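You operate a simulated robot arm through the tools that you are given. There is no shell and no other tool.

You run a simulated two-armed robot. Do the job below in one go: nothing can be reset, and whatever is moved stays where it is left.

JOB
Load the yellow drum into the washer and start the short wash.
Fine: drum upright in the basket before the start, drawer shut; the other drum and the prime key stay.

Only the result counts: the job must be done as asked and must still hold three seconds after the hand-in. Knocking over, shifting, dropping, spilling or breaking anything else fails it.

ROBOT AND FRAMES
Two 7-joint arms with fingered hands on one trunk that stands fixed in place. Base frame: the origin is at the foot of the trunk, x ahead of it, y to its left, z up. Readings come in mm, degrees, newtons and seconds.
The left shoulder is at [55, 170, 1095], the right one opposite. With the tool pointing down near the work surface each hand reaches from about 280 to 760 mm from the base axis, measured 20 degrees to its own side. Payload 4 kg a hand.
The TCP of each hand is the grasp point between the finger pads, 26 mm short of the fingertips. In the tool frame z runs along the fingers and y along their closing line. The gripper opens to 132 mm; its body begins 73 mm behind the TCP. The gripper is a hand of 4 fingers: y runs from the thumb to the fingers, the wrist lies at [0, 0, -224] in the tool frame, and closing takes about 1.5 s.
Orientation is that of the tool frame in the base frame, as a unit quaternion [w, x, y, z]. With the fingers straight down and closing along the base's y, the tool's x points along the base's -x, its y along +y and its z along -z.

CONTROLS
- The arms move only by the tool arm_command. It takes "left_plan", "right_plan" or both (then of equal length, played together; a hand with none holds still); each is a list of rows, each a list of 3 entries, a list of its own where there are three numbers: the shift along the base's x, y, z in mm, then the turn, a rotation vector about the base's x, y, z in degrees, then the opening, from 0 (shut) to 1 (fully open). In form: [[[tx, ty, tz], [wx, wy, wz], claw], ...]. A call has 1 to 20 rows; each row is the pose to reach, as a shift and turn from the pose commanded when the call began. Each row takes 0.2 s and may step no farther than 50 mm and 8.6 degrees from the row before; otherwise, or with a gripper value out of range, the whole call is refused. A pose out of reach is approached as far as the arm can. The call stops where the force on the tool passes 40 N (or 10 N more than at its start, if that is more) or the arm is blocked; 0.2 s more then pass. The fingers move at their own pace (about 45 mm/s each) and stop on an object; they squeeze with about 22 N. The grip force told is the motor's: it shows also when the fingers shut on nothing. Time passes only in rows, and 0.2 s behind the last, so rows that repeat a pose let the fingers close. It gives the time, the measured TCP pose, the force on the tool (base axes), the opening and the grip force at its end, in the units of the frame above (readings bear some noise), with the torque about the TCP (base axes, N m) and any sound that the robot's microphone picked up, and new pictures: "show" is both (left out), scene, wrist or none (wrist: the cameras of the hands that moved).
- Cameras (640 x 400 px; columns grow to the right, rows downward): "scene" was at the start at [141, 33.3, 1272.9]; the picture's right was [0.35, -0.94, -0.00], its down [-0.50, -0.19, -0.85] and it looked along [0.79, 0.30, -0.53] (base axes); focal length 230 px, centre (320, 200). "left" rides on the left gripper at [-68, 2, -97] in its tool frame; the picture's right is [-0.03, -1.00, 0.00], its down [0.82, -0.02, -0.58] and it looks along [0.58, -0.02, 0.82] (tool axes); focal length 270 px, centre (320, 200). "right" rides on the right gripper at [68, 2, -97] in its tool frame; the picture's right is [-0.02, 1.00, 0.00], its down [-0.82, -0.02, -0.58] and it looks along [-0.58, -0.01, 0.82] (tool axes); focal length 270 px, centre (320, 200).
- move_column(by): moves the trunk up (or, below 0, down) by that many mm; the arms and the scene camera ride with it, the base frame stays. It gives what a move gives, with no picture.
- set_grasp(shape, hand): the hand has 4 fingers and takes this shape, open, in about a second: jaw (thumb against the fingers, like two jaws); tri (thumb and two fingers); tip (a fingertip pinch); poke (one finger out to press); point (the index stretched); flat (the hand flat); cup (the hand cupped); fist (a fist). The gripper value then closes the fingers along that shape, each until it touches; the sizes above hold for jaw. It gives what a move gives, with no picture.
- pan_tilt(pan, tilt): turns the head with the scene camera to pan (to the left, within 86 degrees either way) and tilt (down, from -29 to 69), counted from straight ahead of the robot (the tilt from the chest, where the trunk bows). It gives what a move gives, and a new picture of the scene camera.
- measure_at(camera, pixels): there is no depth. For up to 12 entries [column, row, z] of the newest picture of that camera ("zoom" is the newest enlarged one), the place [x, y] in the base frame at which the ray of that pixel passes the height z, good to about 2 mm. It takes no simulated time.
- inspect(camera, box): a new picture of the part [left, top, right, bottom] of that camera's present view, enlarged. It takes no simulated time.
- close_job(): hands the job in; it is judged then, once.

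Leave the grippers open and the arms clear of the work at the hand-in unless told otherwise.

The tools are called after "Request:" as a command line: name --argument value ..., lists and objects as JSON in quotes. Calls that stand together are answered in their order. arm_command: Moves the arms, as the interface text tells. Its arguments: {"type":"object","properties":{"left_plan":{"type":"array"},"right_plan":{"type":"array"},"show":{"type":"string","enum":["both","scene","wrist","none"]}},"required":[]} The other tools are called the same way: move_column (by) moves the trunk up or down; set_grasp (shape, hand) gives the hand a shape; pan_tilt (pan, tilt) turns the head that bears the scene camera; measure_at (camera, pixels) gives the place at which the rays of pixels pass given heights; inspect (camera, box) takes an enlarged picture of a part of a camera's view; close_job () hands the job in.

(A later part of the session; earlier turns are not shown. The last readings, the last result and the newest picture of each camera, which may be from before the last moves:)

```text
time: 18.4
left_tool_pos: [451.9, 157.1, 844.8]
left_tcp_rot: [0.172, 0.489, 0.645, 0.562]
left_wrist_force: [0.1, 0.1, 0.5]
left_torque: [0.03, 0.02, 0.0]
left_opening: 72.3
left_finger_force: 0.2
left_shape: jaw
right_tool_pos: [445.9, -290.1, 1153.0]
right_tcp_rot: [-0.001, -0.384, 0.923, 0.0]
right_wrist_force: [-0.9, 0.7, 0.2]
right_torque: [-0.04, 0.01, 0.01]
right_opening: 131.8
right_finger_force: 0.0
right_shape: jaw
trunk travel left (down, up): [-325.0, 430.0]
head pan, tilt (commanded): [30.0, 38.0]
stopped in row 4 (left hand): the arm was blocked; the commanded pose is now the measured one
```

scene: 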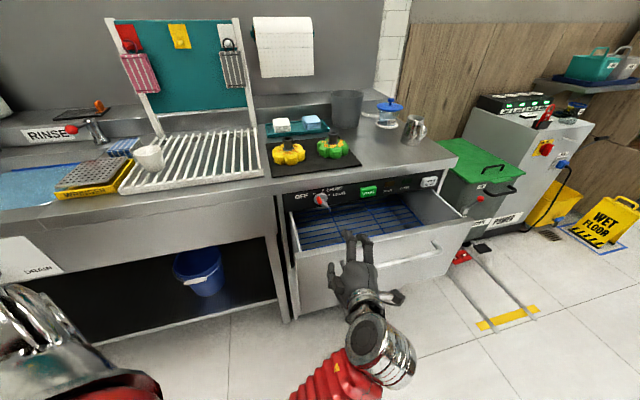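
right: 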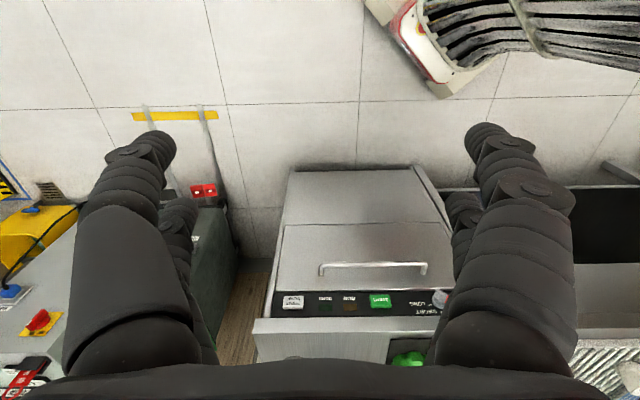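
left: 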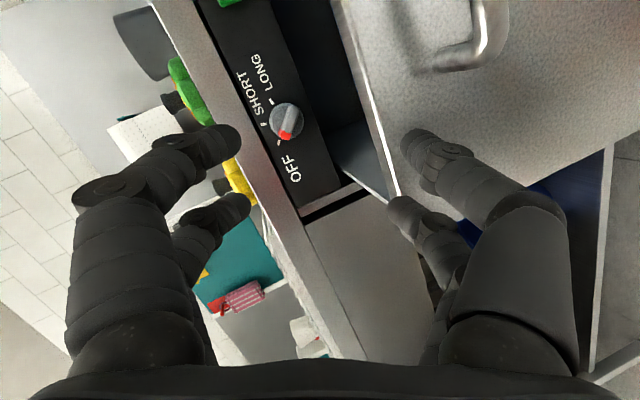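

Still limited, but now higher (z≈845). I'll continue up and left toward the comfortable start region while turning the tool back to the fingers-down start orientation.

Request:
arm_command --left_plan '[[[0, 5, 25], [-5.64, 1.72, 4.91], 0.55], [[0, 15, 50], [-11.28, 3.44, 9.82], 0.55], [[0, 25, 75], [-16.92, 5.16, 14.73], 0.55], [[-2, 40, 100], [-22.56, 6.88, 19.64], 0.55], [[-4, 55, 120], [-28.2, 8.6, 24.55], 0.55], [[-6, 70, 135], [-33.84, 10.32, 29.46], 0.55], [[-9, 85, 150], [-39.48, 12.04, 34.37], 0.55], [[-12, 100, 155], [-45.12, 13.76, 39.28], 0.55], [[-14, 115, 155], [-50.76, 15.48, 44.19], 0.55], [[-16, 130, 155], [-56.4, 17.2, 49.1], 0.55], [[-18, 145, 155], [-62.04, 18.92, 54.01], 0.55], [[-20, 160, 155], [-67.68, 20.64, 58.92], 0.55], [[-22, 173, 155], [-73.3, 22.4, 63.8], 0.55]]' --show "both"

```text
time: 19.0
left_tool_pos: [445.8, 210.3, 863.9]
left_tcp_rot: [0.103, 0.468, 0.659, 0.58]
left_wrist_force: [0.3, 0.0, 0.8]
left_torque: [-0.01, 0.05, 0.03]
left_opening: 72.3
left_finger_force: 0.0
left_shape: jaw
right_tool_pos: [445.1, -291.1, 1154.1]
right_tcp_rot: [0.0, -0.383, 0.924, 0.0]
right_wrist_force: [-0.6, 0.7, 0.3]
right_torque: [0.02, 0.03, 0.0]
right_opening: 131.9
right_finger_force: 0.1
right_shape: jaw
trunk travel left (down, up): [-325.0, 430.0]
head pan, tilt (commanded): [30.0, 38.0]
stopped in row 2 (left hand): the arm was blocked; the commanded pose is now the measured one
```

scene: 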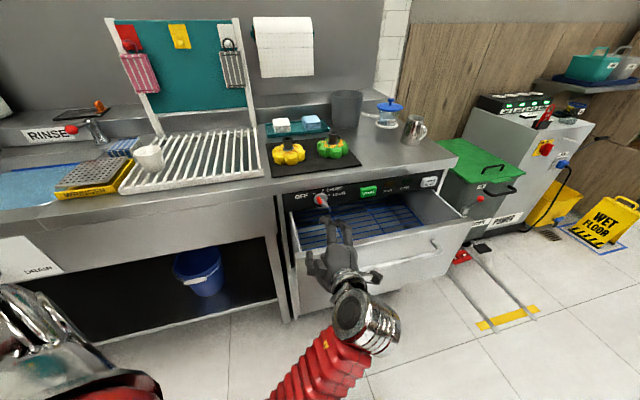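
left: 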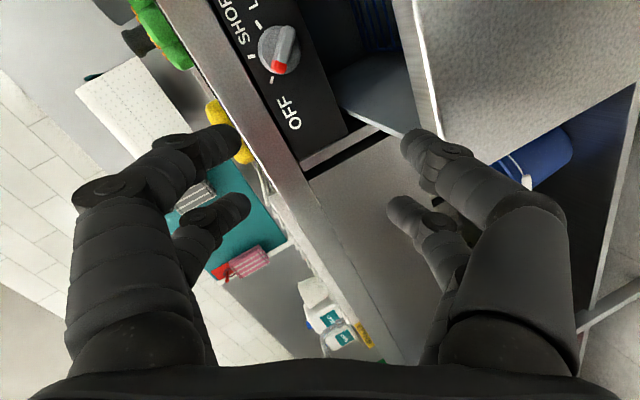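

The arm is stuck at a joint limit in this corner. I'll go back to a pose on the path that worked earlier (about (520,197,978) with the matching orientation), in small steps.

Request:
arm_command --left_plan '[[[8, 0, 20], [-4.11, -0.33, 2.78], 0.55], [[16, 0, 38], [-8.23, -0.67, 5.56], 0.55], [[24, -2, 54], [-12.35, -1.0, 8.34], 0.55], [[32, -4, 68], [-16.46, -1.33, 11.12], 0.55], [[40, -6, 80], [-20.58, -1.67, 13.9], 0.55], [[48, -8, 90], [-24.69, -2.0, 16.68], 0.55], [[56, -10, 98], [-28.8, -2.33, 19.46], 0.55], [[64, -12, 106], [-32.92, -2.66, 22.24], 0.55], [[70, -13, 112], [-37.04, -3.0, 25.02], 0.55], [[74, -13, 114], [-41.15, -3.33, 27.8], 0.55]]' --show "both"

```text
time: 19.6
left_tool_pos: [455.0, 248.0, 887.7]
left_tcp_rot: [0.063, 0.442, 0.661, 0.603]
left_wrist_force: [-0.5, 0.4, 0.5]
left_torque: [0.0, 0.01, -0.02]
left_opening: 72.2
left_finger_force: 0.0
left_shape: jaw
right_tool_pos: [446.0, -291.4, 1154.0]
right_tcp_rot: [-0.001, -0.383, 0.924, 0.0]
right_wrist_force: [-0.6, 0.0, 1.0]
right_torque: [0.01, 0.02, 0.03]
right_opening: 131.9
right_finger_force: 0.0
right_shape: jaw
trunk travel left (down, up): [-325.0, 430.0]
head pan, tilt (commanded): [30.0, 38.0]
stopped in row 3 (left hand): the arm was blocked; the commanded pose is now the measured one
```

scene: 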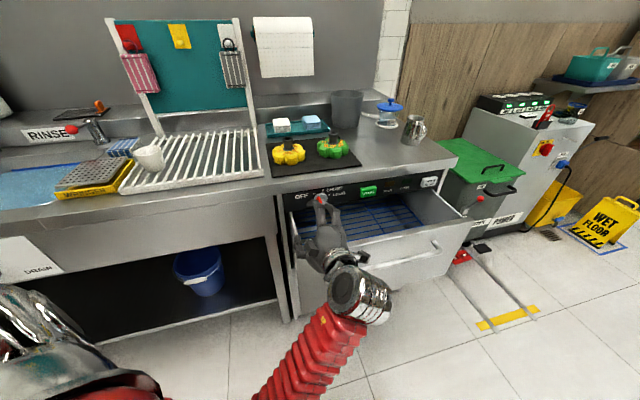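
left: 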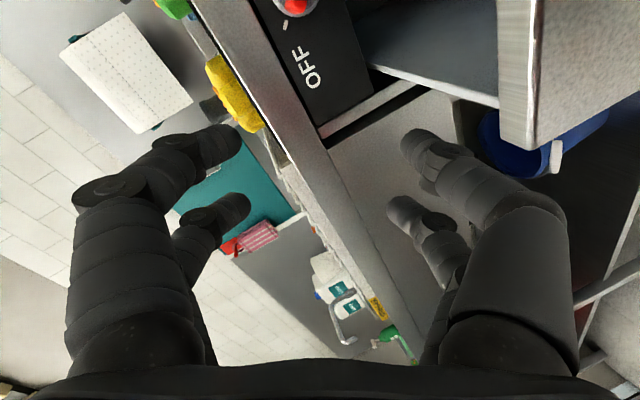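

The forearm comes up from a low elbow, so the wrist can't pitch down here. I'll raise the hand straight up with the orientation unchanged so the elbow can rise.

Request:
arm_command --left_plan '[[[0, 5, 25], [0, 0, 3], 0.55], [[0, 12, 55], [0, 0, 5], 0.55], [[0, 20, 90], [0, 0, 7], 0.55], [[0, 30, 125], [0, 0, 9], 0.55], [[0, 40, 160], [0, 0, 10], 0.55], [[0, 50, 195], [0, 0, 10], 0.55], [[0, 60, 230], [0, 0, 10], 0.55]]' --show "both"

```text
time: 20.3
left_tool_pos: [450.9, 292.8, 943.9]
left_tcp_rot: [-0.014, 0.417, 0.622, 0.662]
left_wrist_force: [0.3, 0.5, 0.0]
left_torque: [0.02, -0.01, 0.01]
left_opening: 72.2
left_finger_force: 0.0
left_shape: jaw
right_tool_pos: [446.2, -290.5, 1154.7]
right_tcp_rot: [-0.001, -0.384, 0.923, 0.0]
right_wrist_force: [0.3, -0.1, 0.2]
right_torque: [0.02, 0.01, -0.01]
right_opening: 131.8
right_finger_force: 0.1
right_shape: jaw
trunk travel left (down, up): [-325.0, 430.0]
head pan, tilt (commanded): [30.0, 38.0]
stopped in row 3 (left hand): the arm was blocked; the commanded pose is now the measured one
```

scene: 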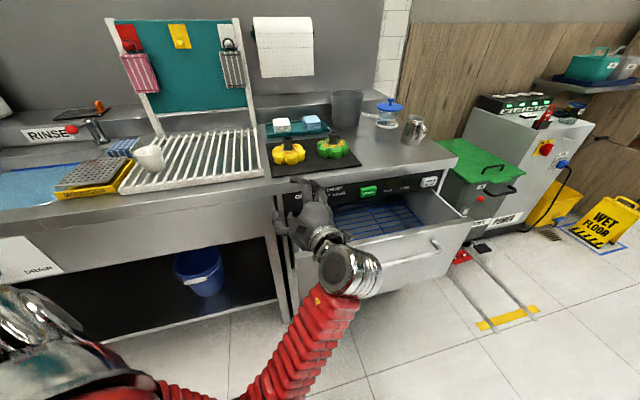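
left: 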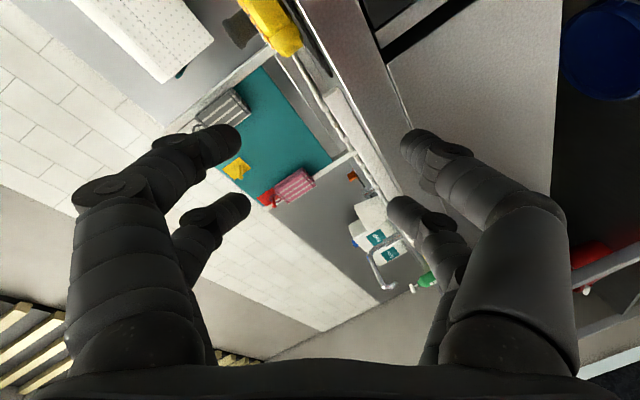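

The arm keeps creeping but stops. I want to see what the elbow is doing, so I'll tilt the head down to look.

Request:
pan_tilt --pan 25 --tilt 66

```text
time: 21.2
left_tool_pos: [450.5, 293.2, 944.0]
left_tcp_rot: [-0.013, 0.417, 0.623, 0.662]
left_wrist_force: [0.3, -0.1, -0.1]
left_torque: [0.01, 0.0, 0.04]
left_opening: 72.1
left_finger_force: 0.0
left_shape: jaw
right_tool_pos: [446.8, -290.7, 1154.4]
right_tcp_rot: [-0.001, -0.383, 0.924, -0.001]
right_wrist_force: [0.5, -0.2, 0.6]
right_torque: [-0.03, -0.02, 0.02]
right_opening: 131.7
right_finger_force: 0.1
right_shape: jaw
trunk travel left (down, up): [-325.0, 430.0]
head pan, tilt (commanded): [25.0, 66.0]
```

scene: 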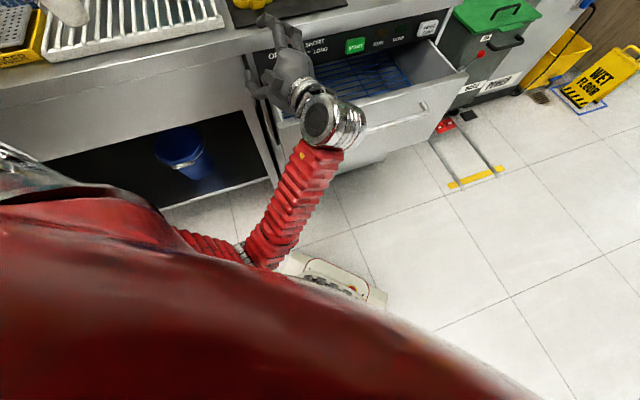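

The left elbow is tucked in front of my trunk, which is what blocks it. I'll swing the hand's yaw to the right (clockwise) and move it forward-left and up, so the elbow comes out.

Request:
arm_command --left_plan '[[[5, 5, 10], [0, 0, -6], 0.55], [[10, 10, 20], [0, 0, -12], 0.55], [[15, 20, 35], [0, 0, -18], 0.55], [[20, 30, 50], [0, 0, -24], 0.55], [[25, 40, 65], [0, 0, -30], 0.55], [[30, 50, 80], [0, 0, -36], 0.55], [[35, 60, 95], [0, 0, -42], 0.55], [[40, 70, 110], [0, 0, -48], 0.55]]' --show "scene"

```text
time: 23.0
left_tool_pos: [524.7, 378.5, 1050.6]
left_tcp_rot: [0.257, 0.634, 0.4, 0.61]
left_wrist_force: [0.5, -0.1, 0.1]
left_torque: [0.0, 0.01, 0.01]
left_opening: 72.0
left_finger_force: 0.0
left_shape: jaw
left hand out of reach, approached as far as the arm can: row 3, 4, 5, 6, 7, 8
right_tool_pos: [445.4, -290.0, 1155.6]
right_tcp_rot: [0.0, -0.384, 0.923, 0.0]
right_wrist_force: [-0.2, 0.6, 0.0]
right_torque: [-0.02, 0.01, 0.0]
right_opening: 132.0
right_finger_force: 0.1
right_shape: jaw
trunk travel left (down, up): [-325.0, 430.0]
head pan, tilt (commanded): [25.0, 66.0]
```

scene: 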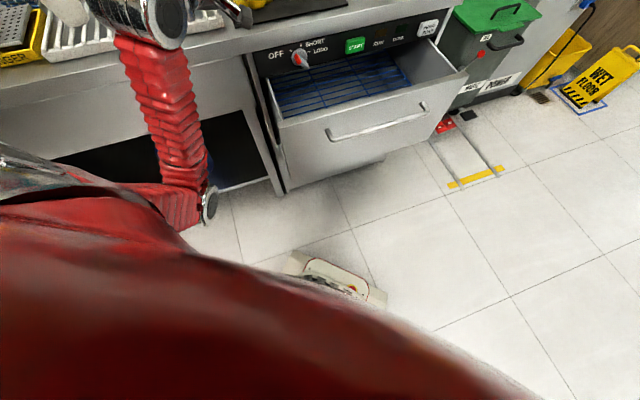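

The elbow has swung out to the left and the hand is high at (525,379,1051). Now I return it to the fingers-down start orientation at about (487,447,1193).

Request:
arm_command --left_plan '[[[-2, 4, 8], [-5.19, 2.19, 5.41], 0.55], [[-4, 8, 17], [-10.39, 4.38, 10.81], 0.55], [[-7, 12, 25], [-15.58, 6.56, 16.22], 0.55], [[-9, 16, 34], [-20.78, 8.75, 21.62], 0.55], [[-11, 20, 42], [-25.97, 10.94, 27.03], 0.55], [[-13, 24, 50], [-31.16, 13.13, 32.44], 0.55], [[-15, 28, 59], [-36.36, 15.32, 37.84], 0.55], [[-18, 32, 67], [-41.55, 17.5, 43.25], 0.55], [[-20, 36, 76], [-46.75, 19.69, 48.65], 0.55], [[-22, 40, 84], [-51.94, 21.88, 54.06], 0.55], [[-24, 45, 92], [-57.13, 24.07, 59.47], 0.55], [[-27, 49, 101], [-62.33, 26.26, 64.87], 0.55], [[-29, 53, 109], [-67.52, 28.44, 70.28], 0.55], [[-31, 57, 118], [-72.72, 30.63, 75.68], 0.55], [[-33, 61, 126], [-77.91, 32.82, 81.09], 0.55], [[-36, 65, 134], [-83.1, 35.01, 86.5], 0.55], [[-38, 69, 143], [-88.3, 37.2, 91.9], 0.55]]' --show "both"

```text
time: 26.6
left_tool_pos: [488.1, 447.1, 1193.7]
left_tcp_rot: [0.0, -0.001, 1.0, 0.0]
left_wrist_force: [-0.3, -0.2, 0.3]
left_torque: [0.0, -0.04, -0.03]
left_opening: 72.3
left_finger_force: 0.0
left_shape: jaw
right_tool_pos: [445.5, -290.6, 1155.6]
right_tcp_rot: [0.001, -0.384, 0.923, 0.0]
right_wrist_force: [-0.3, 0.3, -0.2]
right_torque: [-0.02, -0.01, -0.05]
right_opening: 131.8
right_finger_force: 0.1
right_shape: jaw
trunk travel left (down, up): [-325.0, 430.0]
head pan, tilt (commanded): [25.0, 66.0]
```

scene: 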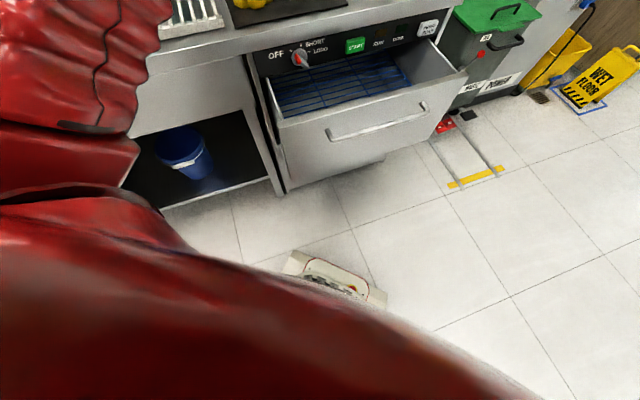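
left: 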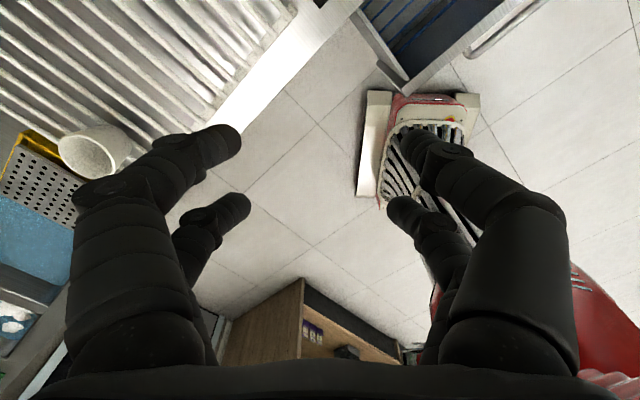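

Back at the start pose; the drawer stays open. Now I'll bring the left hand, fingers down with 45° yaw, over the open drawer at about (565,211,900) to look in and then hook the lip from the inside.

Request:
arm_command --left_plan '[[[8, -26, -20], [0, 0, 5], 0.55], [[16, -52, -50], [0, 0, 10], 0.55], [[25, -78, -85], [0, 0, 15], 0.55], [[34, -104, -120], [0, 0, 20], 0.55], [[43, -130, -155], [0, 0, 25], 0.55], [[52, -156, -190], [0, 0, 30], 0.55], [[60, -182, -225], [0, 0, 35], 0.55], [[69, -209, -259], [0, 0, 40], 0.55], [[77, -236, -293], [0, 0, 45], 0.55], [[77, -236, -293], [0, 0, 45], 0.55]]' --show "both"

Request:
pan_tilt --pan 32 --tilt 48

```text
time: 28.8
left_tool_pos: [642.4, 247.6, 874.7]
left_tcp_rot: [0.0, -0.385, 0.923, 0.004]
left_wrist_force: [0.6, 0.3, -0.6]
left_torque: [0.02, 0.01, -0.04]
left_opening: 72.4
left_finger_force: 0.1
left_shape: jaw
left hand out of reach, approached as far as the arm can: row 3, 4, 5, 6, 7, 8, 9, 10
right_tool_pos: [445.2, -290.3, 1156.0]
right_tcp_rot: [-0.001, -0.384, 0.924, 0.0]
right_wrist_force: [-0.1, -0.2, -0.1]
right_torque: [0.0, -0.01, 0.01]
right_opening: 131.7
right_finger_force: 0.2
right_shape: jaw
trunk travel left (down, up): [-325.0, 430.0]
head pan, tilt (commanded): [25.0, 66.0]
```

scene: 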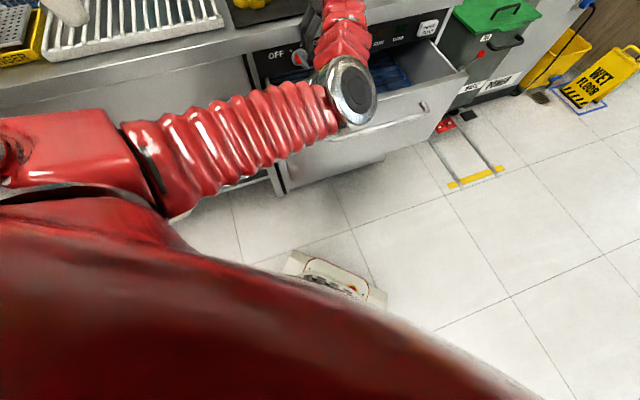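
left: 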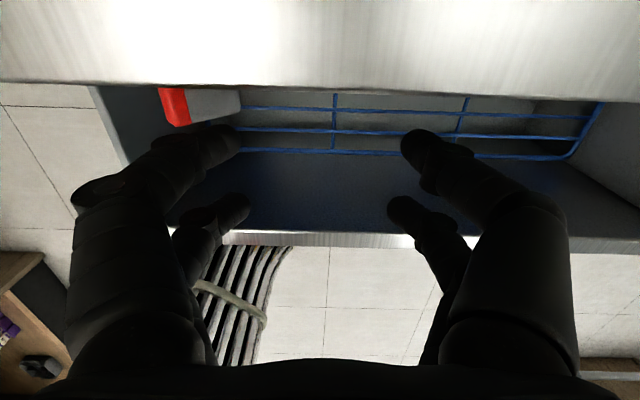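

```text
time: 29.6
left_tool_pos: [642.9, 246.9, 875.5]
left_tcp_rot: [0.0, -0.385, 0.923, 0.002]
left_wrist_force: [-0.7, -0.6, -0.6]
left_torque: [0.02, -0.01, -0.01]
left_opening: 72.6
left_finger_force: 0.0
left_shape: jaw
right_tool_pos: [446.7, -291.0, 1155.8]
right_tcp_rot: [0.0, -0.383, 0.924, 0.0]
right_wrist_force: [0.2, -0.4, -0.2]
right_torque: [0.05, -0.03, 0.06]
right_opening: 132.0
right_finger_force: 0.1
right_shape: jaw
trunk travel left (down, up): [-325.0, 430.0]
head pan, tilt (commanded): [32.0, 48.0]
```

scene: 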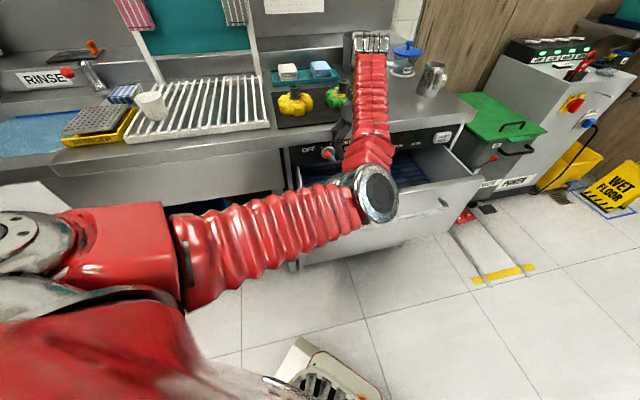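

The arm went to an awkward branch: elbow forward, hand drifted to (643,247,875), close to the counter edge. I'll check where the elbow is from pixel (375,192) before moving on.

Request:
measure_at --camera "scene" --pixels '[[375, 192, 800], [375, 192, 900], [375, 192, 1000], [375, 192, 1100], [372, 42, 1050], [372, 42, 1100], [190, 260, 1000], [190, 260, 1100]]'

Request:
inspect --camera "left" --box '[80, 60, 640, 260]'

```text
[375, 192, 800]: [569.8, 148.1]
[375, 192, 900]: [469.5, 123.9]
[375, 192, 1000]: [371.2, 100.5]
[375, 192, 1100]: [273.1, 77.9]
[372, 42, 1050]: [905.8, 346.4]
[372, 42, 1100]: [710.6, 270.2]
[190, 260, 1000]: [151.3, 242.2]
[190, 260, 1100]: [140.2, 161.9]
```

```text
1.14 times, centred on (360, 160) of left
```

zoom: 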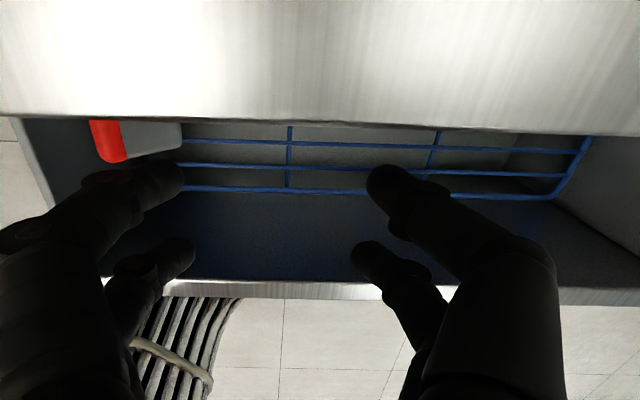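

The elbow is tucked inward at about (371,100,1000); counter-clockwise yaw drives it there. I can also see the basket's front wire sits well behind the drawer lip, so more opening is needed. I'll go up and back to the start region while yawing clockwise to −45°, which should push the elbow outward.

Request:
arm_command --left_plan '[[[0, 10, 40], [0, 0, -5], 0.55], [[-5, 25, 80], [0, 0, -10], 0.55], [[-12, 45, 120], [0, 0, -15], 0.55], [[-20, 70, 155], [0, 0, -20], 0.55], [[-28, 95, 190], [0, 0, -25], 0.55], [[-36, 120, 220], [0, 0, -30], 0.55], [[-44, 145, 245], [0, 0, -35], 0.55], [[-52, 170, 265], [0, 0, -40], 0.55], [[-60, 195, 280], [0, 0, -45], 0.55], [[-70, 215, 290], [0, 0, -52], 0.55], [[-79, 236, 293], [0, 0, -59], 0.55], [[-79, 236, 293], [0, 0, -66], 0.55], [[-79, 236, 293], [0, 0, -73], 0.55], [[-79, 236, 293], [0, 0, -80], 0.55], [[-79, 236, 293], [0, 0, -87], 0.55], [[-79, 236, 293], [0, 0, -90], 0.55]]' --show "both"

```text
time: 33.0
left_tool_pos: [561.8, 480.6, 1163.1]
left_tcp_rot: [0.0, 0.383, 0.924, 0.002]
left_wrist_force: [-0.8, 0.4, -0.4]
left_torque: [-0.01, 0.0, 0.0]
left_opening: 72.6
left_finger_force: 0.1
left_shape: jaw
left hand out of reach, approached as far as the arm can: row 1, 2, 3
right_tool_pos: [445.9, -290.3, 1154.7]
right_tcp_rot: [-0.001, -0.383, 0.924, 0.0]
right_wrist_force: [-0.6, -0.1, -0.4]
right_torque: [0.0, 0.02, 0.0]
right_opening: 131.8
right_finger_force: 0.0
right_shape: jaw
trunk travel left (down, up): [-325.0, 430.0]
head pan, tilt (commanded): [32.0, 48.0]
```

scene: 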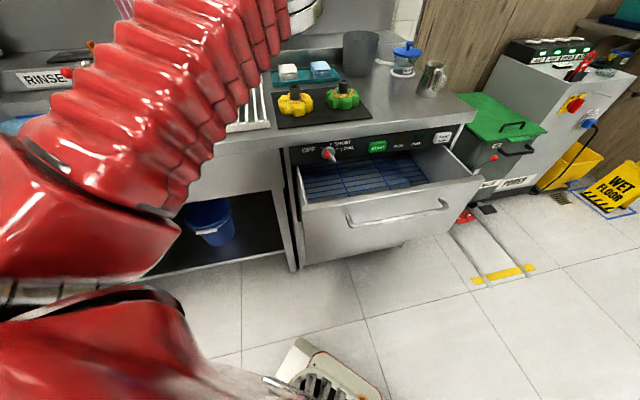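
left: 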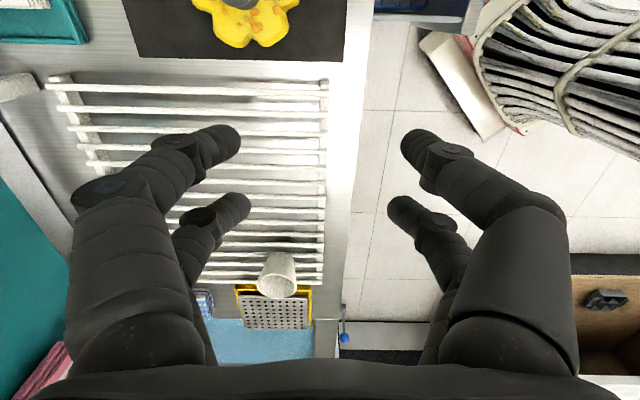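

The hand is now at (562,481,1163) with yaw −45°, closing line across the lip. I'll move halfway toward the lip and check that the arm follows properly.

Request:
arm_command --left_plan '[[[-3, -35, -20], [0, 0, 0], 0.55], [[-6, -70, -45], [0, 0, 0], 0.55], [[-10, -105, -70], [0, 0, 0], 0.55], [[-12, -140, -95], [0, 0, 0], 0.55], [[-12, -175, -120], [0, 0, 0], 0.55], [[-12, -210, -145], [0, 0, 0], 0.55]]' --show "both"

```text
time: 34.4
left_tool_pos: [584.5, 354.7, 1029.3]
left_tcp_rot: [0.0, 0.384, 0.924, 0.001]
left_wrist_force: [0.2, 0.6, 0.4]
left_torque: [-0.02, 0.0, -0.02]
left_opening: 72.7
left_finger_force: 0.1
left_shape: jaw
left hand out of reach, approached as far as the arm can: row 4, 5, 6
right_tool_pos: [447.0, -290.0, 1155.3]
right_tcp_rot: [-0.001, -0.383, 0.924, 0.0]
right_wrist_force: [-0.2, 0.3, -0.1]
right_torque: [-0.03, 0.01, -0.01]
right_opening: 131.8
right_finger_force: 0.0
right_shape: jaw
trunk travel left (down, up): [-325.0, 430.0]
head pan, tilt (commanded): [32.0, 48.0]
```

scene: 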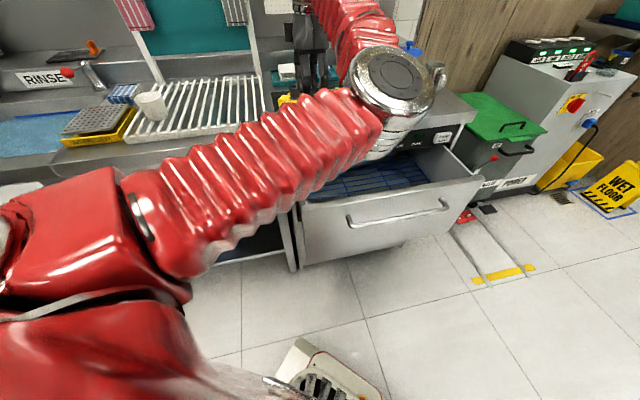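
left: 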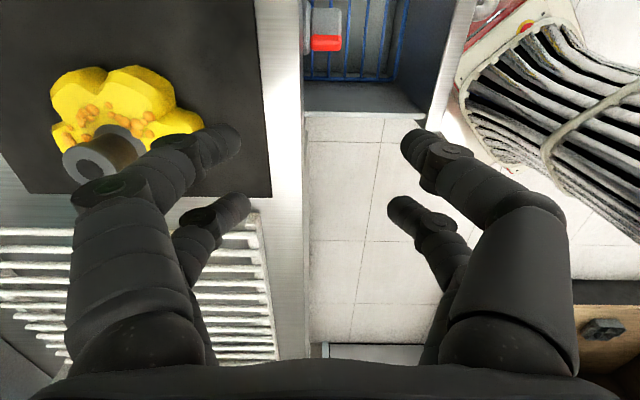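

The elbow is still on the inner side (silver joint at about (390,80)). To push it outward I'll tilt the hand so the fingers point to my right — that forces the forearm to come from the left — while rising a little at about (545,330,1100).

Request:
arm_command --left_plan '[[[-4, -3, 8], [-8, 0, 0], 0.55], [[-8, -6, 16], [-16, 0, 0], 0.55], [[-12, -9, 24], [-24, 0, 0], 0.55], [[-16, -12, 32], [-32, 0, 0], 0.55], [[-20, -15, 40], [-40, 0, 0], 0.55], [[-24, -18, 48], [-48, 0, 0], 0.55], [[-28, -21, 56], [-56, 0, 0], 0.55], [[-32, -24, 64], [-64, 0, 0], 0.55], [[-36, -24, 70], [-72, 0, 0], 0.55], [[-40, -24, 70], [-80, 0, 0], 0.55], [[-40, -24, 70], [-88, 0, 0], 0.55]]' --show "scene"

```text
time: 36.8
left_tool_pos: [492.5, 314.9, 1096.9]
left_tcp_rot: [0.279, 0.263, 0.687, -0.617]
left_wrist_force: [0.8, 0.3, -0.1]
left_torque: [0.04, 0.0, -0.02]
left_opening: 72.6
left_finger_force: 0.1
left_shape: jaw
left hand out of reach, approached as far as the arm can: row 10, 11
right_tool_pos: [446.4, -289.8, 1157.1]
right_tcp_rot: [0.001, -0.384, 0.923, 0.0]
right_wrist_force: [0.5, -0.3, 0.3]
right_torque: [-0.04, -0.02, -0.02]
right_opening: 131.8
right_finger_force: 0.0
right_shape: jaw
trunk travel left (down, up): [-325.0, 430.0]
head pan, tilt (commanded): [32.0, 48.0]
```

scene: 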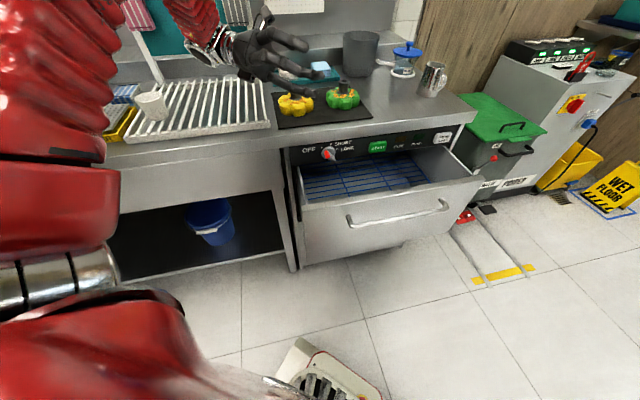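

Now the left arm is in an elbow-up/outward posture; I'll leave it parked there. For the drawer I'll use the right arm, whose natural yaw fits: hover over the open drawer at about (652,124,880), tilted 25° forward, to look in.

Request:
arm_command --right_plan '[[[17, 35, -10], [1.5, -1.5, 0], 0.8], [[34, 69, -25], [3, -3, 0], 0.7], [[52, 104, -45], [4.5, -4.5, 0], 0.6], [[69, 138, -65], [6, -6, 0], 0.5], [[86, 173, -90], [7.4, -7.4, 0], 0.5], [[103, 207, -115], [8.9, -8.9, 0], 0.5], [[120, 242, -140], [10.4, -10.4, 0], 0.5], [[137, 276, -165], [11.9, -11.9, 0], 0.5], [[155, 311, -190], [13.3, -13.3, 0], 0.5], [[172, 345, -215], [14.8, -14.8, 0], 0.5], [[189, 380, -245], [16.3, -16.3, 0], 0.5], [[206, 414, -275], [17.7, -17.7, 0], 0.5], [[206, 414, -275], [17.7, -17.7, 0], 0.5]]' --show "both"

```text
time: 39.6
left_tool_pos: [493.8, 313.8, 1097.1]
left_tcp_rot: [0.278, 0.263, 0.689, -0.616]
left_wrist_force: [0.6, 0.1, 0.8]
left_torque: [0.04, 0.03, 0.0]
left_opening: 72.5
left_finger_force: 0.0
left_shape: jaw
right_tool_pos: [652.7, 122.0, 882.8]
right_tcp_rot: [0.2, -0.374, 0.902, 0.083]
right_wrist_force: [0.5, -0.4, 0.3]
right_torque: [0.02, 0.02, 0.03]
right_opening: 66.5
right_finger_force: 0.1
right_shape: jaw
trunk travel left (down, up): [-325.0, 430.0]
head pan, tilt (commanded): [32.0, 48.0]
```

scene: 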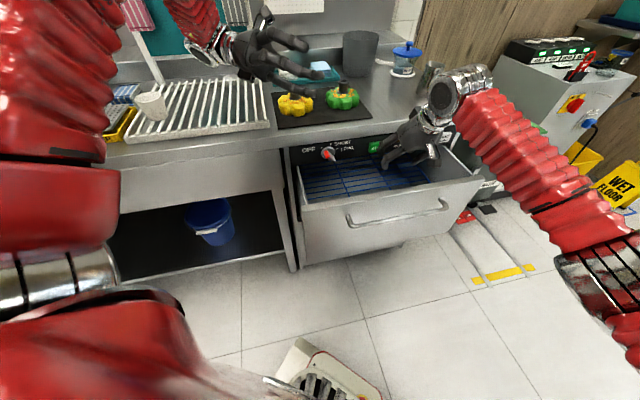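
right: 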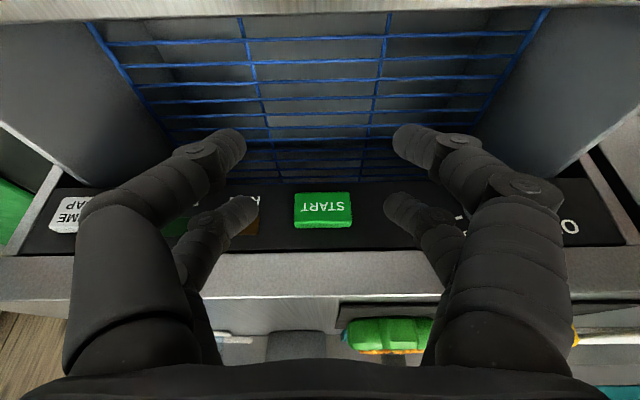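

The right arm hovers properly over the drawer; the basket's wires are visible. I'll zoom the scene view of the basket so I can match the lengthwise wires in both cameras and get the basket floor height.

Request:
inspect --camera "scene" --box '[290, 140, 450, 240]'

Request:
measure_at --camera "right" --pixels '[[90, 25, 600], [90, 25, 650], [90, 25, 700], [240, 20, 600], [240, 20, 650], [240, 20, 700], [388, 15, 600], [388, 15, 650], [388, 15, 700], [545, 12, 600], [545, 12, 650], [545, 12, 700]]'

Request:
inspect --camera "right" --box '[60, 0, 600, 260]'

```text
4.00 times, centred on (370, 190) of scene
```

zoom: 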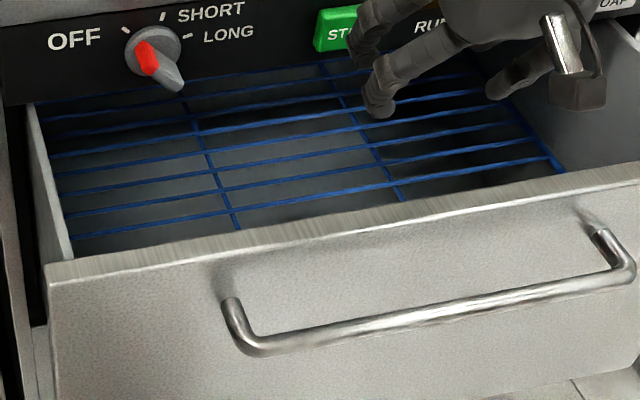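

```text
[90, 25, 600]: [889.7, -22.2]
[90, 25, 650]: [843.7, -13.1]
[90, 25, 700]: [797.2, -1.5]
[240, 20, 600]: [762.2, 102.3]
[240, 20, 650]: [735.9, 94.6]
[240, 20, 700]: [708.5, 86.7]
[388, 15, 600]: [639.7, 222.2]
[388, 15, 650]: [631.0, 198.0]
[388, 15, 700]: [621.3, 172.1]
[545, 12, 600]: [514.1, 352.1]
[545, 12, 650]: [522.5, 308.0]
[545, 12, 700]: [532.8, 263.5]
```

```text
1.19 times, centred on (330, 130) of right
```

zoom: 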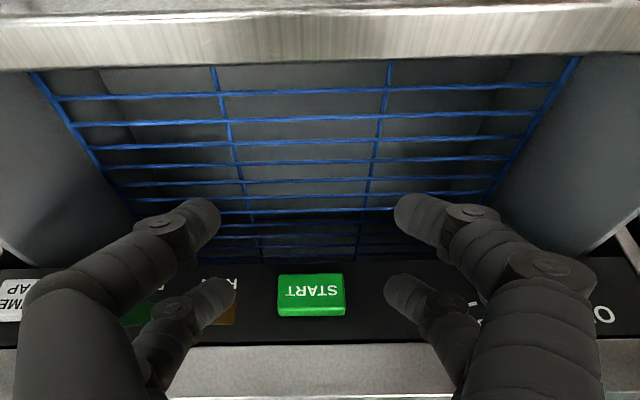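

I'll measure the same lengthwise wires in the scene: (350,197), (390.5,190), (429.5,182.5).

Request:
measure_at --camera "scene" --pixels '[[350, 197, 600], [350, 197, 650], [350, 197, 700], [390.5, 190, 600], [390.5, 190, 650], [390.5, 190, 700], [429.5, 182.5, 600], [429.5, 182.5, 650], [429.5, 182.5, 700], [303.5, 206, 776]]'

```text
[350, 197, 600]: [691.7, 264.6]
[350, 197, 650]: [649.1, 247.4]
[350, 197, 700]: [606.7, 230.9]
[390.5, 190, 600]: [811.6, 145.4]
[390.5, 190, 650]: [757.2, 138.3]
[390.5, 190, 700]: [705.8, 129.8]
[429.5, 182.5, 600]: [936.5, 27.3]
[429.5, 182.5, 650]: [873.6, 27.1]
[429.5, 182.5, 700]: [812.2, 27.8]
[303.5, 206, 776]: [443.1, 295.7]
```

Basket floor wires come out near z≈611 and the basket reaches almost to the drawer's front wall, so the drum will sit well below the lip (776). I'll lower the right fingers behind the lip to z≈765.

Request:
arm_command --right_plan '[[[0, 0, -30], [0, 0, 0], 0.5], [[0, 0, -60], [0, 0, 0], 0.5], [[0, 0, -90], [0, 0, 0], 0.5], [[0, 0, -118], [0, 0, 0], 0.5], [[0, 0, -118], [0, 0, 0], 0.5]]' --show "both"

```text
time: 40.8
left_tool_pos: [493.5, 315.5, 1096.6]
left_tcp_rot: [0.279, 0.263, 0.689, -0.616]
left_wrist_force: [-0.6, 0.3, -0.2]
left_torque: [0.03, -0.02, 0.01]
left_opening: 72.2
left_finger_force: 0.0
left_shape: jaw
right_tool_pos: [651.6, 121.4, 761.2]
right_tcp_rot: [0.199, -0.374, 0.902, 0.083]
right_wrist_force: [0.6, 0.0, 0.3]
right_torque: [0.0, 0.02, 0.02]
right_opening: 66.5
right_finger_force: 0.0
right_shape: jaw
trunk travel left (down, up): [-325.0, 430.0]
head pan, tilt (commanded): [32.0, 48.0]
```

scene: 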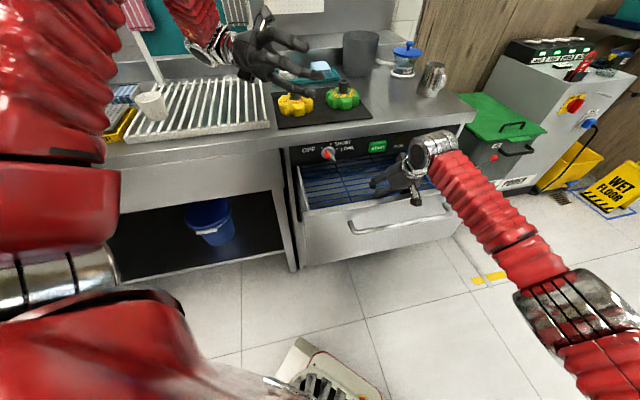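
right: 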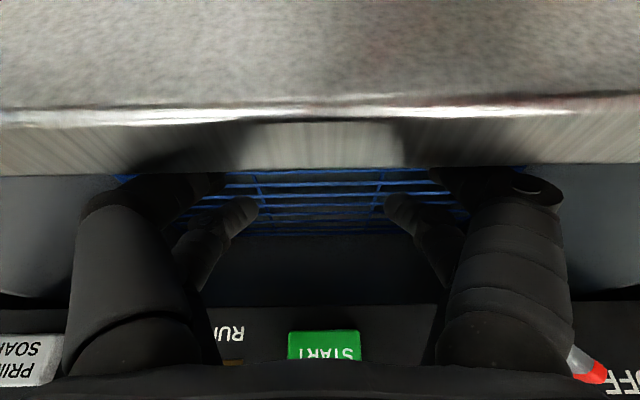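

The fingers are down behind the lip with no contact. Now I pull outward (−0.707,−0.707) in 20 mm steps, 140 mm in all.

Request:
arm_command --right_plan '[[[-7, -7, 0], [0, 0, 0], 0.5], [[-14, -14, 0], [0, 0, 0], 0.5], [[-28, -28, 0], [0, 0, 0], 0.5], [[-42, -42, 0], [0, 0, 0], 0.5], [[-56, -56, 0], [0, 0, 0], 0.5], [[-70, -70, 0], [0, 0, 0], 0.5], [[-84, -84, 0], [0, 0, 0], 0.5], [[-98, -98, 0], [0, 0, 0], 0.5]]' --show "both"

```text
time: 42.6
left_tool_pos: [492.8, 313.9, 1096.9]
left_tcp_rot: [0.278, 0.263, 0.689, -0.616]
left_wrist_force: [-0.8, 0.7, -0.1]
left_torque: [-0.01, 0.0, 0.03]
left_opening: 72.7
left_finger_force: 0.1
left_shape: jaw
right_tool_pos: [552.7, 25.5, 761.6]
right_tcp_rot: [0.198, -0.374, 0.902, 0.083]
right_wrist_force: [-0.8, 0.1, -0.4]
right_torque: [0.0, -0.03, 0.01]
right_opening: 66.0
right_finger_force: 0.0
right_shape: jaw
trunk travel left (down, up): [-325.0, 430.0]
head pan, tilt (commanded): [32.0, 48.0]
```

scene: 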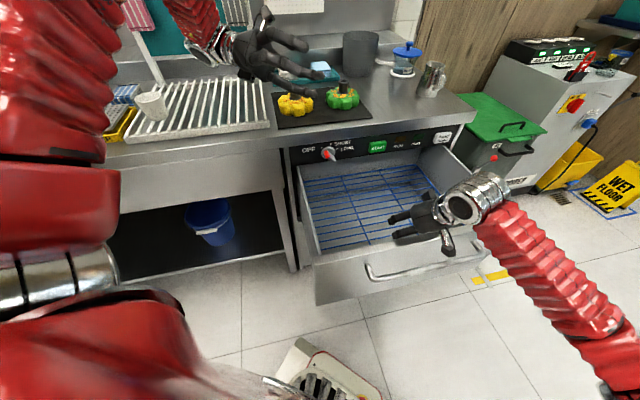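
right: 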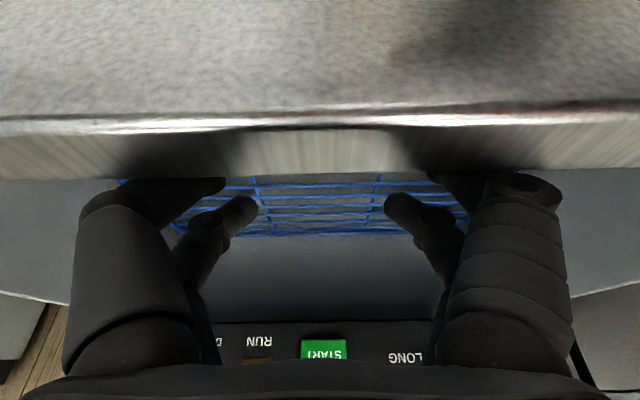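

The drawer is now far more open, no resisting force. Let me enlarge the view of the basket.

Request:
inspect --camera "scene" --box '[280, 130, 496, 265]'

Request:
inspect --camera "right" --box '[100, 160, 540, 380]'

```text
2.96 times, centred on (388, 198) of scene
```

zoom: 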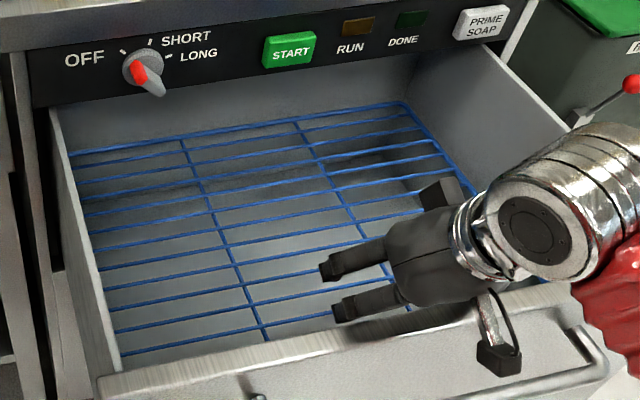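

```text
1.45 times, centred on (320, 270) of right
```

zoom: 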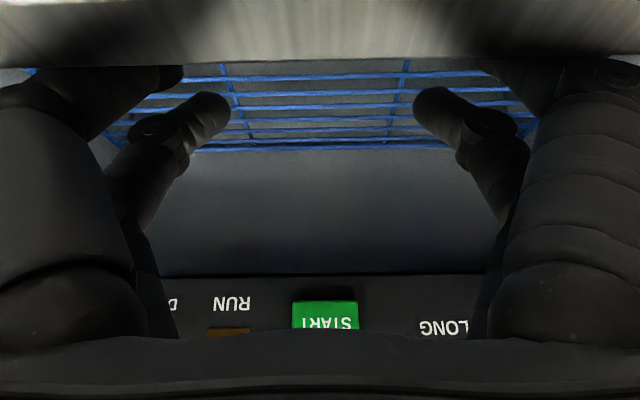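

The whole basket is visible. I'll measure its corners at z≈611: far-left (305.3,181), far-right (416.7,164.9), front-left (317,250.5), plus wire crossings.

Request:
measure_at --camera "scene" --pixels '[[305.3, 181, 611], [416.7, 164.9, 611], [317, 250.5, 611], [342.4, 177.7, 611], [369, 243.6, 611], [380.2, 171, 611], [312, 258, 776], [397, 238, 776], [313, 240, 611]]'

```text
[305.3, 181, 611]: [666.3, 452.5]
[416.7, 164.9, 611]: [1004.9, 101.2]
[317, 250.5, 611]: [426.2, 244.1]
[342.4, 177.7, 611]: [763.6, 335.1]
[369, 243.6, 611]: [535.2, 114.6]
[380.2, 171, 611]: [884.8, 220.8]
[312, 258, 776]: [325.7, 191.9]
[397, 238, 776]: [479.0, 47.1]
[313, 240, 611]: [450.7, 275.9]
```

The drawer is open about 318 mm, basket spans roughly n=400–790 mm from me at z≈611. Now I back the right fingers off the lip, lift out, and park the right arm to my right.

Request:
arm_command --right_plan '[[[10, 10, 0], [0, 0, 0], 0.5], [[14, 14, 35], [0, 0, 0], 0.5], [[14, 14, 80], [0, 0, 0], 0.5], [[14, 14, 125], [0, 0, 0], 0.5], [[10, -10, 165], [-2, 2, 0], 0.5], [[0, -45, 200], [-5, 5, 0], 0.5], [[-12, -85, 235], [-8, 8, 0], 0.5], [[-25, -125, 265], [-11, 11, 0], 0.5], [[-40, -165, 295], [-14, 14, 0], 0.5], [[-55, -205, 325], [-17.7, 17.7, 0], 0.5], [[-70, -245, 350], [-17.7, 17.7, 0], 0.5], [[-85, -285, 375], [-17.7, 17.7, 0], 0.5], [[-100, -320, 390], [-17.7, 17.7, 0], 0.5]]' --show "both"

```text
refused: row 6 steps farther than a row can; nothing moved
```

The step size was slightly too large; I'll use smaller steps.

Request:
arm_command --right_plan '[[[10, 10, 0], [0, 0, 0], 0.5], [[14, 14, 35], [0, 0, 0], 0.5], [[14, 14, 80], [0, 0, 0], 0.5], [[14, 14, 125], [0, 0, 0], 0.5], [[10, -10, 160], [-2, 2, 0], 0.5], [[2, -42, 190], [-5, 5, 0], 0.5], [[-10, -75, 220], [-8, 8, 0], 0.5], [[-22, -110, 250], [-11, 11, 0], 0.5], [[-35, -145, 280], [-14, 14, 0], 0.5], [[-48, -180, 310], [-17.7, 17.7, 0], 0.5], [[-61, -218, 335], [-17.7, 17.7, 0], 0.5], [[-75, -256, 360], [-17.7, 17.7, 0], 0.5], [[-90, -295, 385], [-17.7, 17.7, 0], 0.5], [[-100, -320, 390], [-17.7, 17.7, 0], 0.5]]' --show "both"

```text
time: 45.6
left_tool_pos: [493.6, 312.8, 1097.2]
left_tcp_rot: [0.278, 0.263, 0.689, -0.616]
left_wrist_force: [0.8, -0.4, 0.2]
left_torque: [-0.03, 0.0, 0.04]
left_opening: 72.5
left_finger_force: 0.1
left_shape: jaw
right_tool_pos: [454.8, -293.7, 1151.1]
right_tcp_rot: [0.0, -0.383, 0.924, 0.0]
right_wrist_force: [0.4, 0.2, -1.0]
right_torque: [0.02, -0.03, 0.0]
right_opening: 66.1
right_finger_force: 0.0
right_shape: jaw
trunk travel left (down, up): [-325.0, 430.0]
head pan, tilt (commanded): [32.0, 48.0]
```

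scene: 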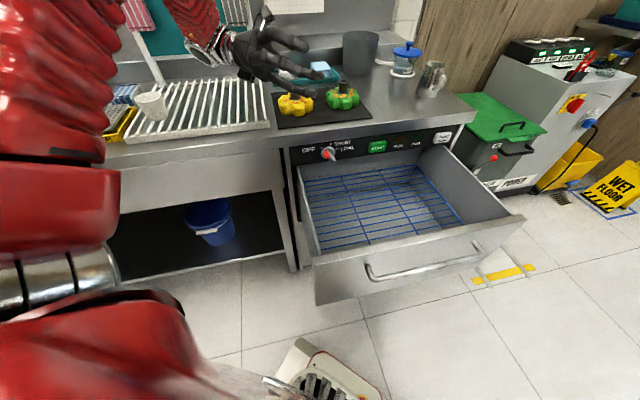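
right: 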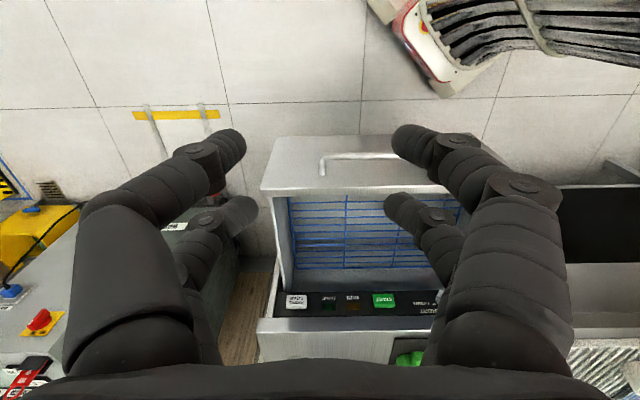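

The drawer stands fully open and clear. Now the left hand: turn to fingers-forward-down (30° tilt, closing along y) above and short of the yellow drum, around (600,450,1120).

Request:
arm_command --left_plan '[[[5, 5, 5], [6.03, 1.03, 4.73], 0.6], [[12, 14, 10], [12.05, 2.05, 9.45], 0.6], [[22, 26, 15], [18.08, 3.08, 14.18], 0.6], [[32, 40, 20], [24.11, 4.11, 18.91], 0.6], [[42, 54, 23], [30.14, 5.14, 23.64], 0.6], [[53, 68, 23], [36.16, 6.16, 28.36], 0.6], [[64, 82, 23], [42.19, 7.19, 33.09], 0.6], [[75, 96, 23], [48.22, 8.22, 37.82], 0.6], [[86, 110, 23], [54.25, 9.25, 42.55], 0.6], [[97, 123, 23], [60.27, 10.27, 47.27], 0.6], [[107, 136, 23], [66.3, 11.3, 52.0], 0.6], [[107, 136, 23], [66.3, 11.3, 52.0], 0.6]]' --show "both"

```text
time: 48.2
left_tool_pos: [600.6, 447.5, 1119.9]
left_tcp_rot: [0.258, 0.0, 0.966, 0.002]
left_wrist_force: [-0.4, 0.5, -0.3]
left_torque: [0.0, -0.02, 0.01]
left_opening: 78.8
left_finger_force: 0.1
left_shape: jaw
right_tool_pos: [454.7, -294.5, 1151.0]
right_tcp_rot: [0.0, -0.383, 0.924, 0.0]
right_wrist_force: [-0.2, 0.0, -0.8]
right_torque: [-0.03, -0.01, 0.0]
right_opening: 66.3
right_finger_force: 0.1
right_shape: jaw
trunk travel left (down, up): [-325.0, 430.0]
head pan, tilt (commanded): [32.0, 48.0]
```

scene: 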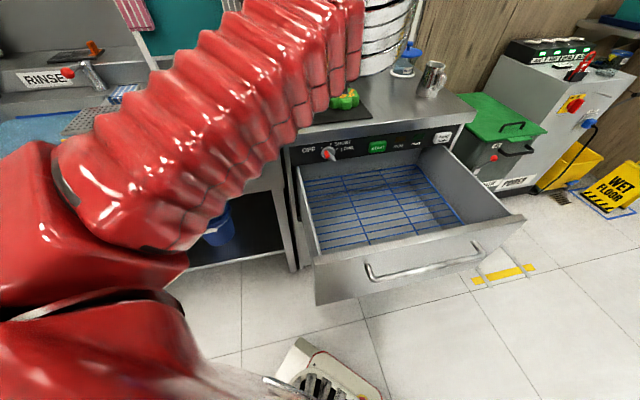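
left: 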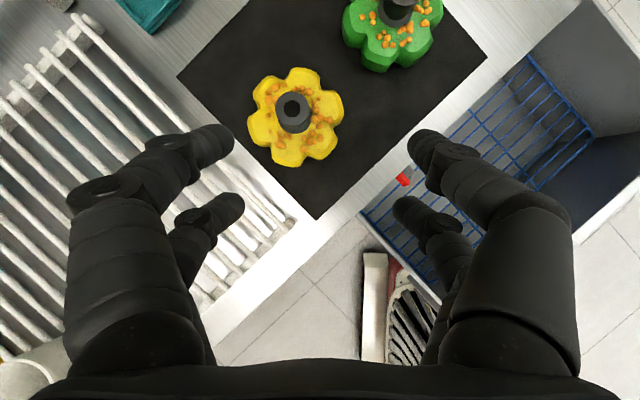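

The left hand is exactly where commanded, with its camera looking straight down: yellow stem ring at (292,104), body centre about (296,117). I'll measure these, plus the green stem at (395,10).

Request:
inspect --camera "left" --box '[215, 50, 375, 150]'

Request:
measure_at --camera "left" --pixels '[[292, 105, 960], [292, 105, 970], [296, 117, 907], [296, 117, 930], [296, 117, 940], [317, 219, 907], [178, 76, 907], [395, 8, 960]]'

```text
4.00 times, centred on (295, 100) of left
```

zoom: 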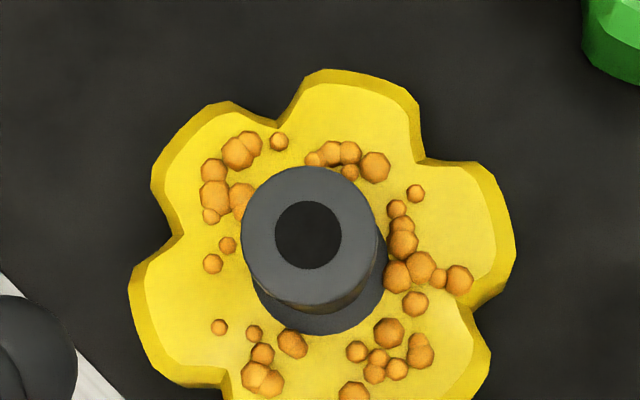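

```text
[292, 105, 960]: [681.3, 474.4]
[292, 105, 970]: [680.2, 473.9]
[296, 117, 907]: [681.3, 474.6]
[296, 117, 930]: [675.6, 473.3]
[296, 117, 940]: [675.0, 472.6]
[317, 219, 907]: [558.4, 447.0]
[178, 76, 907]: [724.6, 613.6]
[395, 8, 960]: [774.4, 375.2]
```

Stem centre is about (677,474), top z≈967, diameter ~33 mm, body top ≈ 935. I'll move above it to (677,474,1030) with fingers ~79 mm open, then re-check.

Request:
arm_command --left_plan '[[[25, 9, -15], [0, 0, 0], 0.6], [[51, 18, -40], [0, 0, 0], 0.6], [[76.4, 26.5, -70], [0, 0, 0], 0.6], [[76.4, 26.5, -90], [0, 0, 0], 0.6], [[76.4, 26.5, -90], [0, 0, 0], 0.6]]' --show "both"

```text
time: 49.4
left_tool_pos: [678.1, 473.6, 1028.8]
left_tcp_rot: [0.259, 0.001, 0.966, 0.0]
left_wrist_force: [0.1, -0.5, -0.4]
left_torque: [-0.02, 0.01, 0.01]
left_opening: 78.6
left_finger_force: 0.1
left_shape: jaw
right_tool_pos: [455.0, -294.3, 1150.2]
right_tcp_rot: [0.0, -0.384, 0.923, 0.0]
right_wrist_force: [0.0, 0.1, -0.9]
right_torque: [-0.02, 0.0, 0.02]
right_opening: 66.5
right_finger_force: 0.2
right_shape: jaw
trunk travel left (down, up): [-325.0, 430.0]
head pan, tilt (commanded): [32.0, 48.0]
```

scene: 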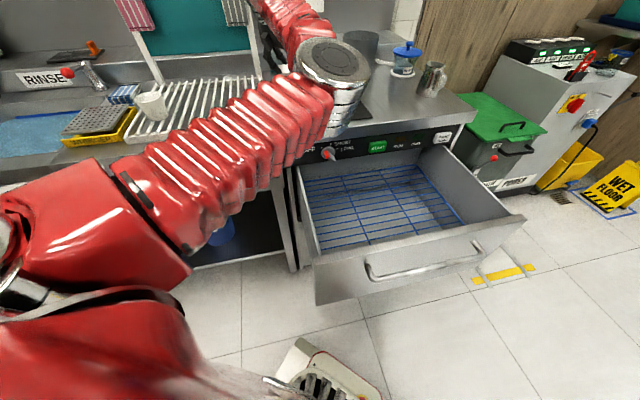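
left: 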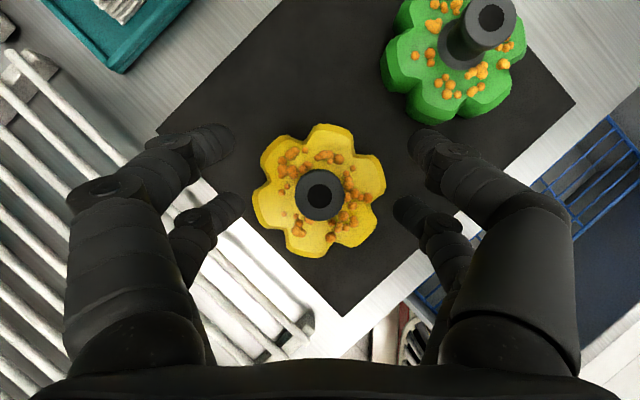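

The stem ring appears at about (320,194), almost centred. I'll measure it for a fine correction.

Request:
measure_at --camera "left" --pixels '[[320, 194, 960], [320, 194, 968], [319, 192, 935], [491, 16, 968]]'

Request:
inspect --camera "left" --box '[200, 110, 440, 260]'

```text
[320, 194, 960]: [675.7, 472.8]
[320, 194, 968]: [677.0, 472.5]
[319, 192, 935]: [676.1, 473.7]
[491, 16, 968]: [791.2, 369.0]
```

```text
2.67 times, centred on (320, 185) of left
```

zoom: 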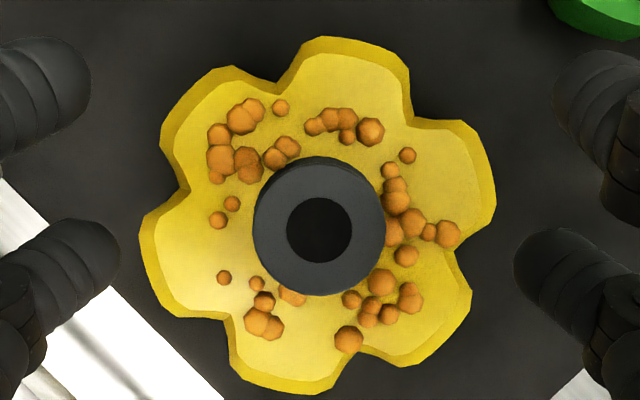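

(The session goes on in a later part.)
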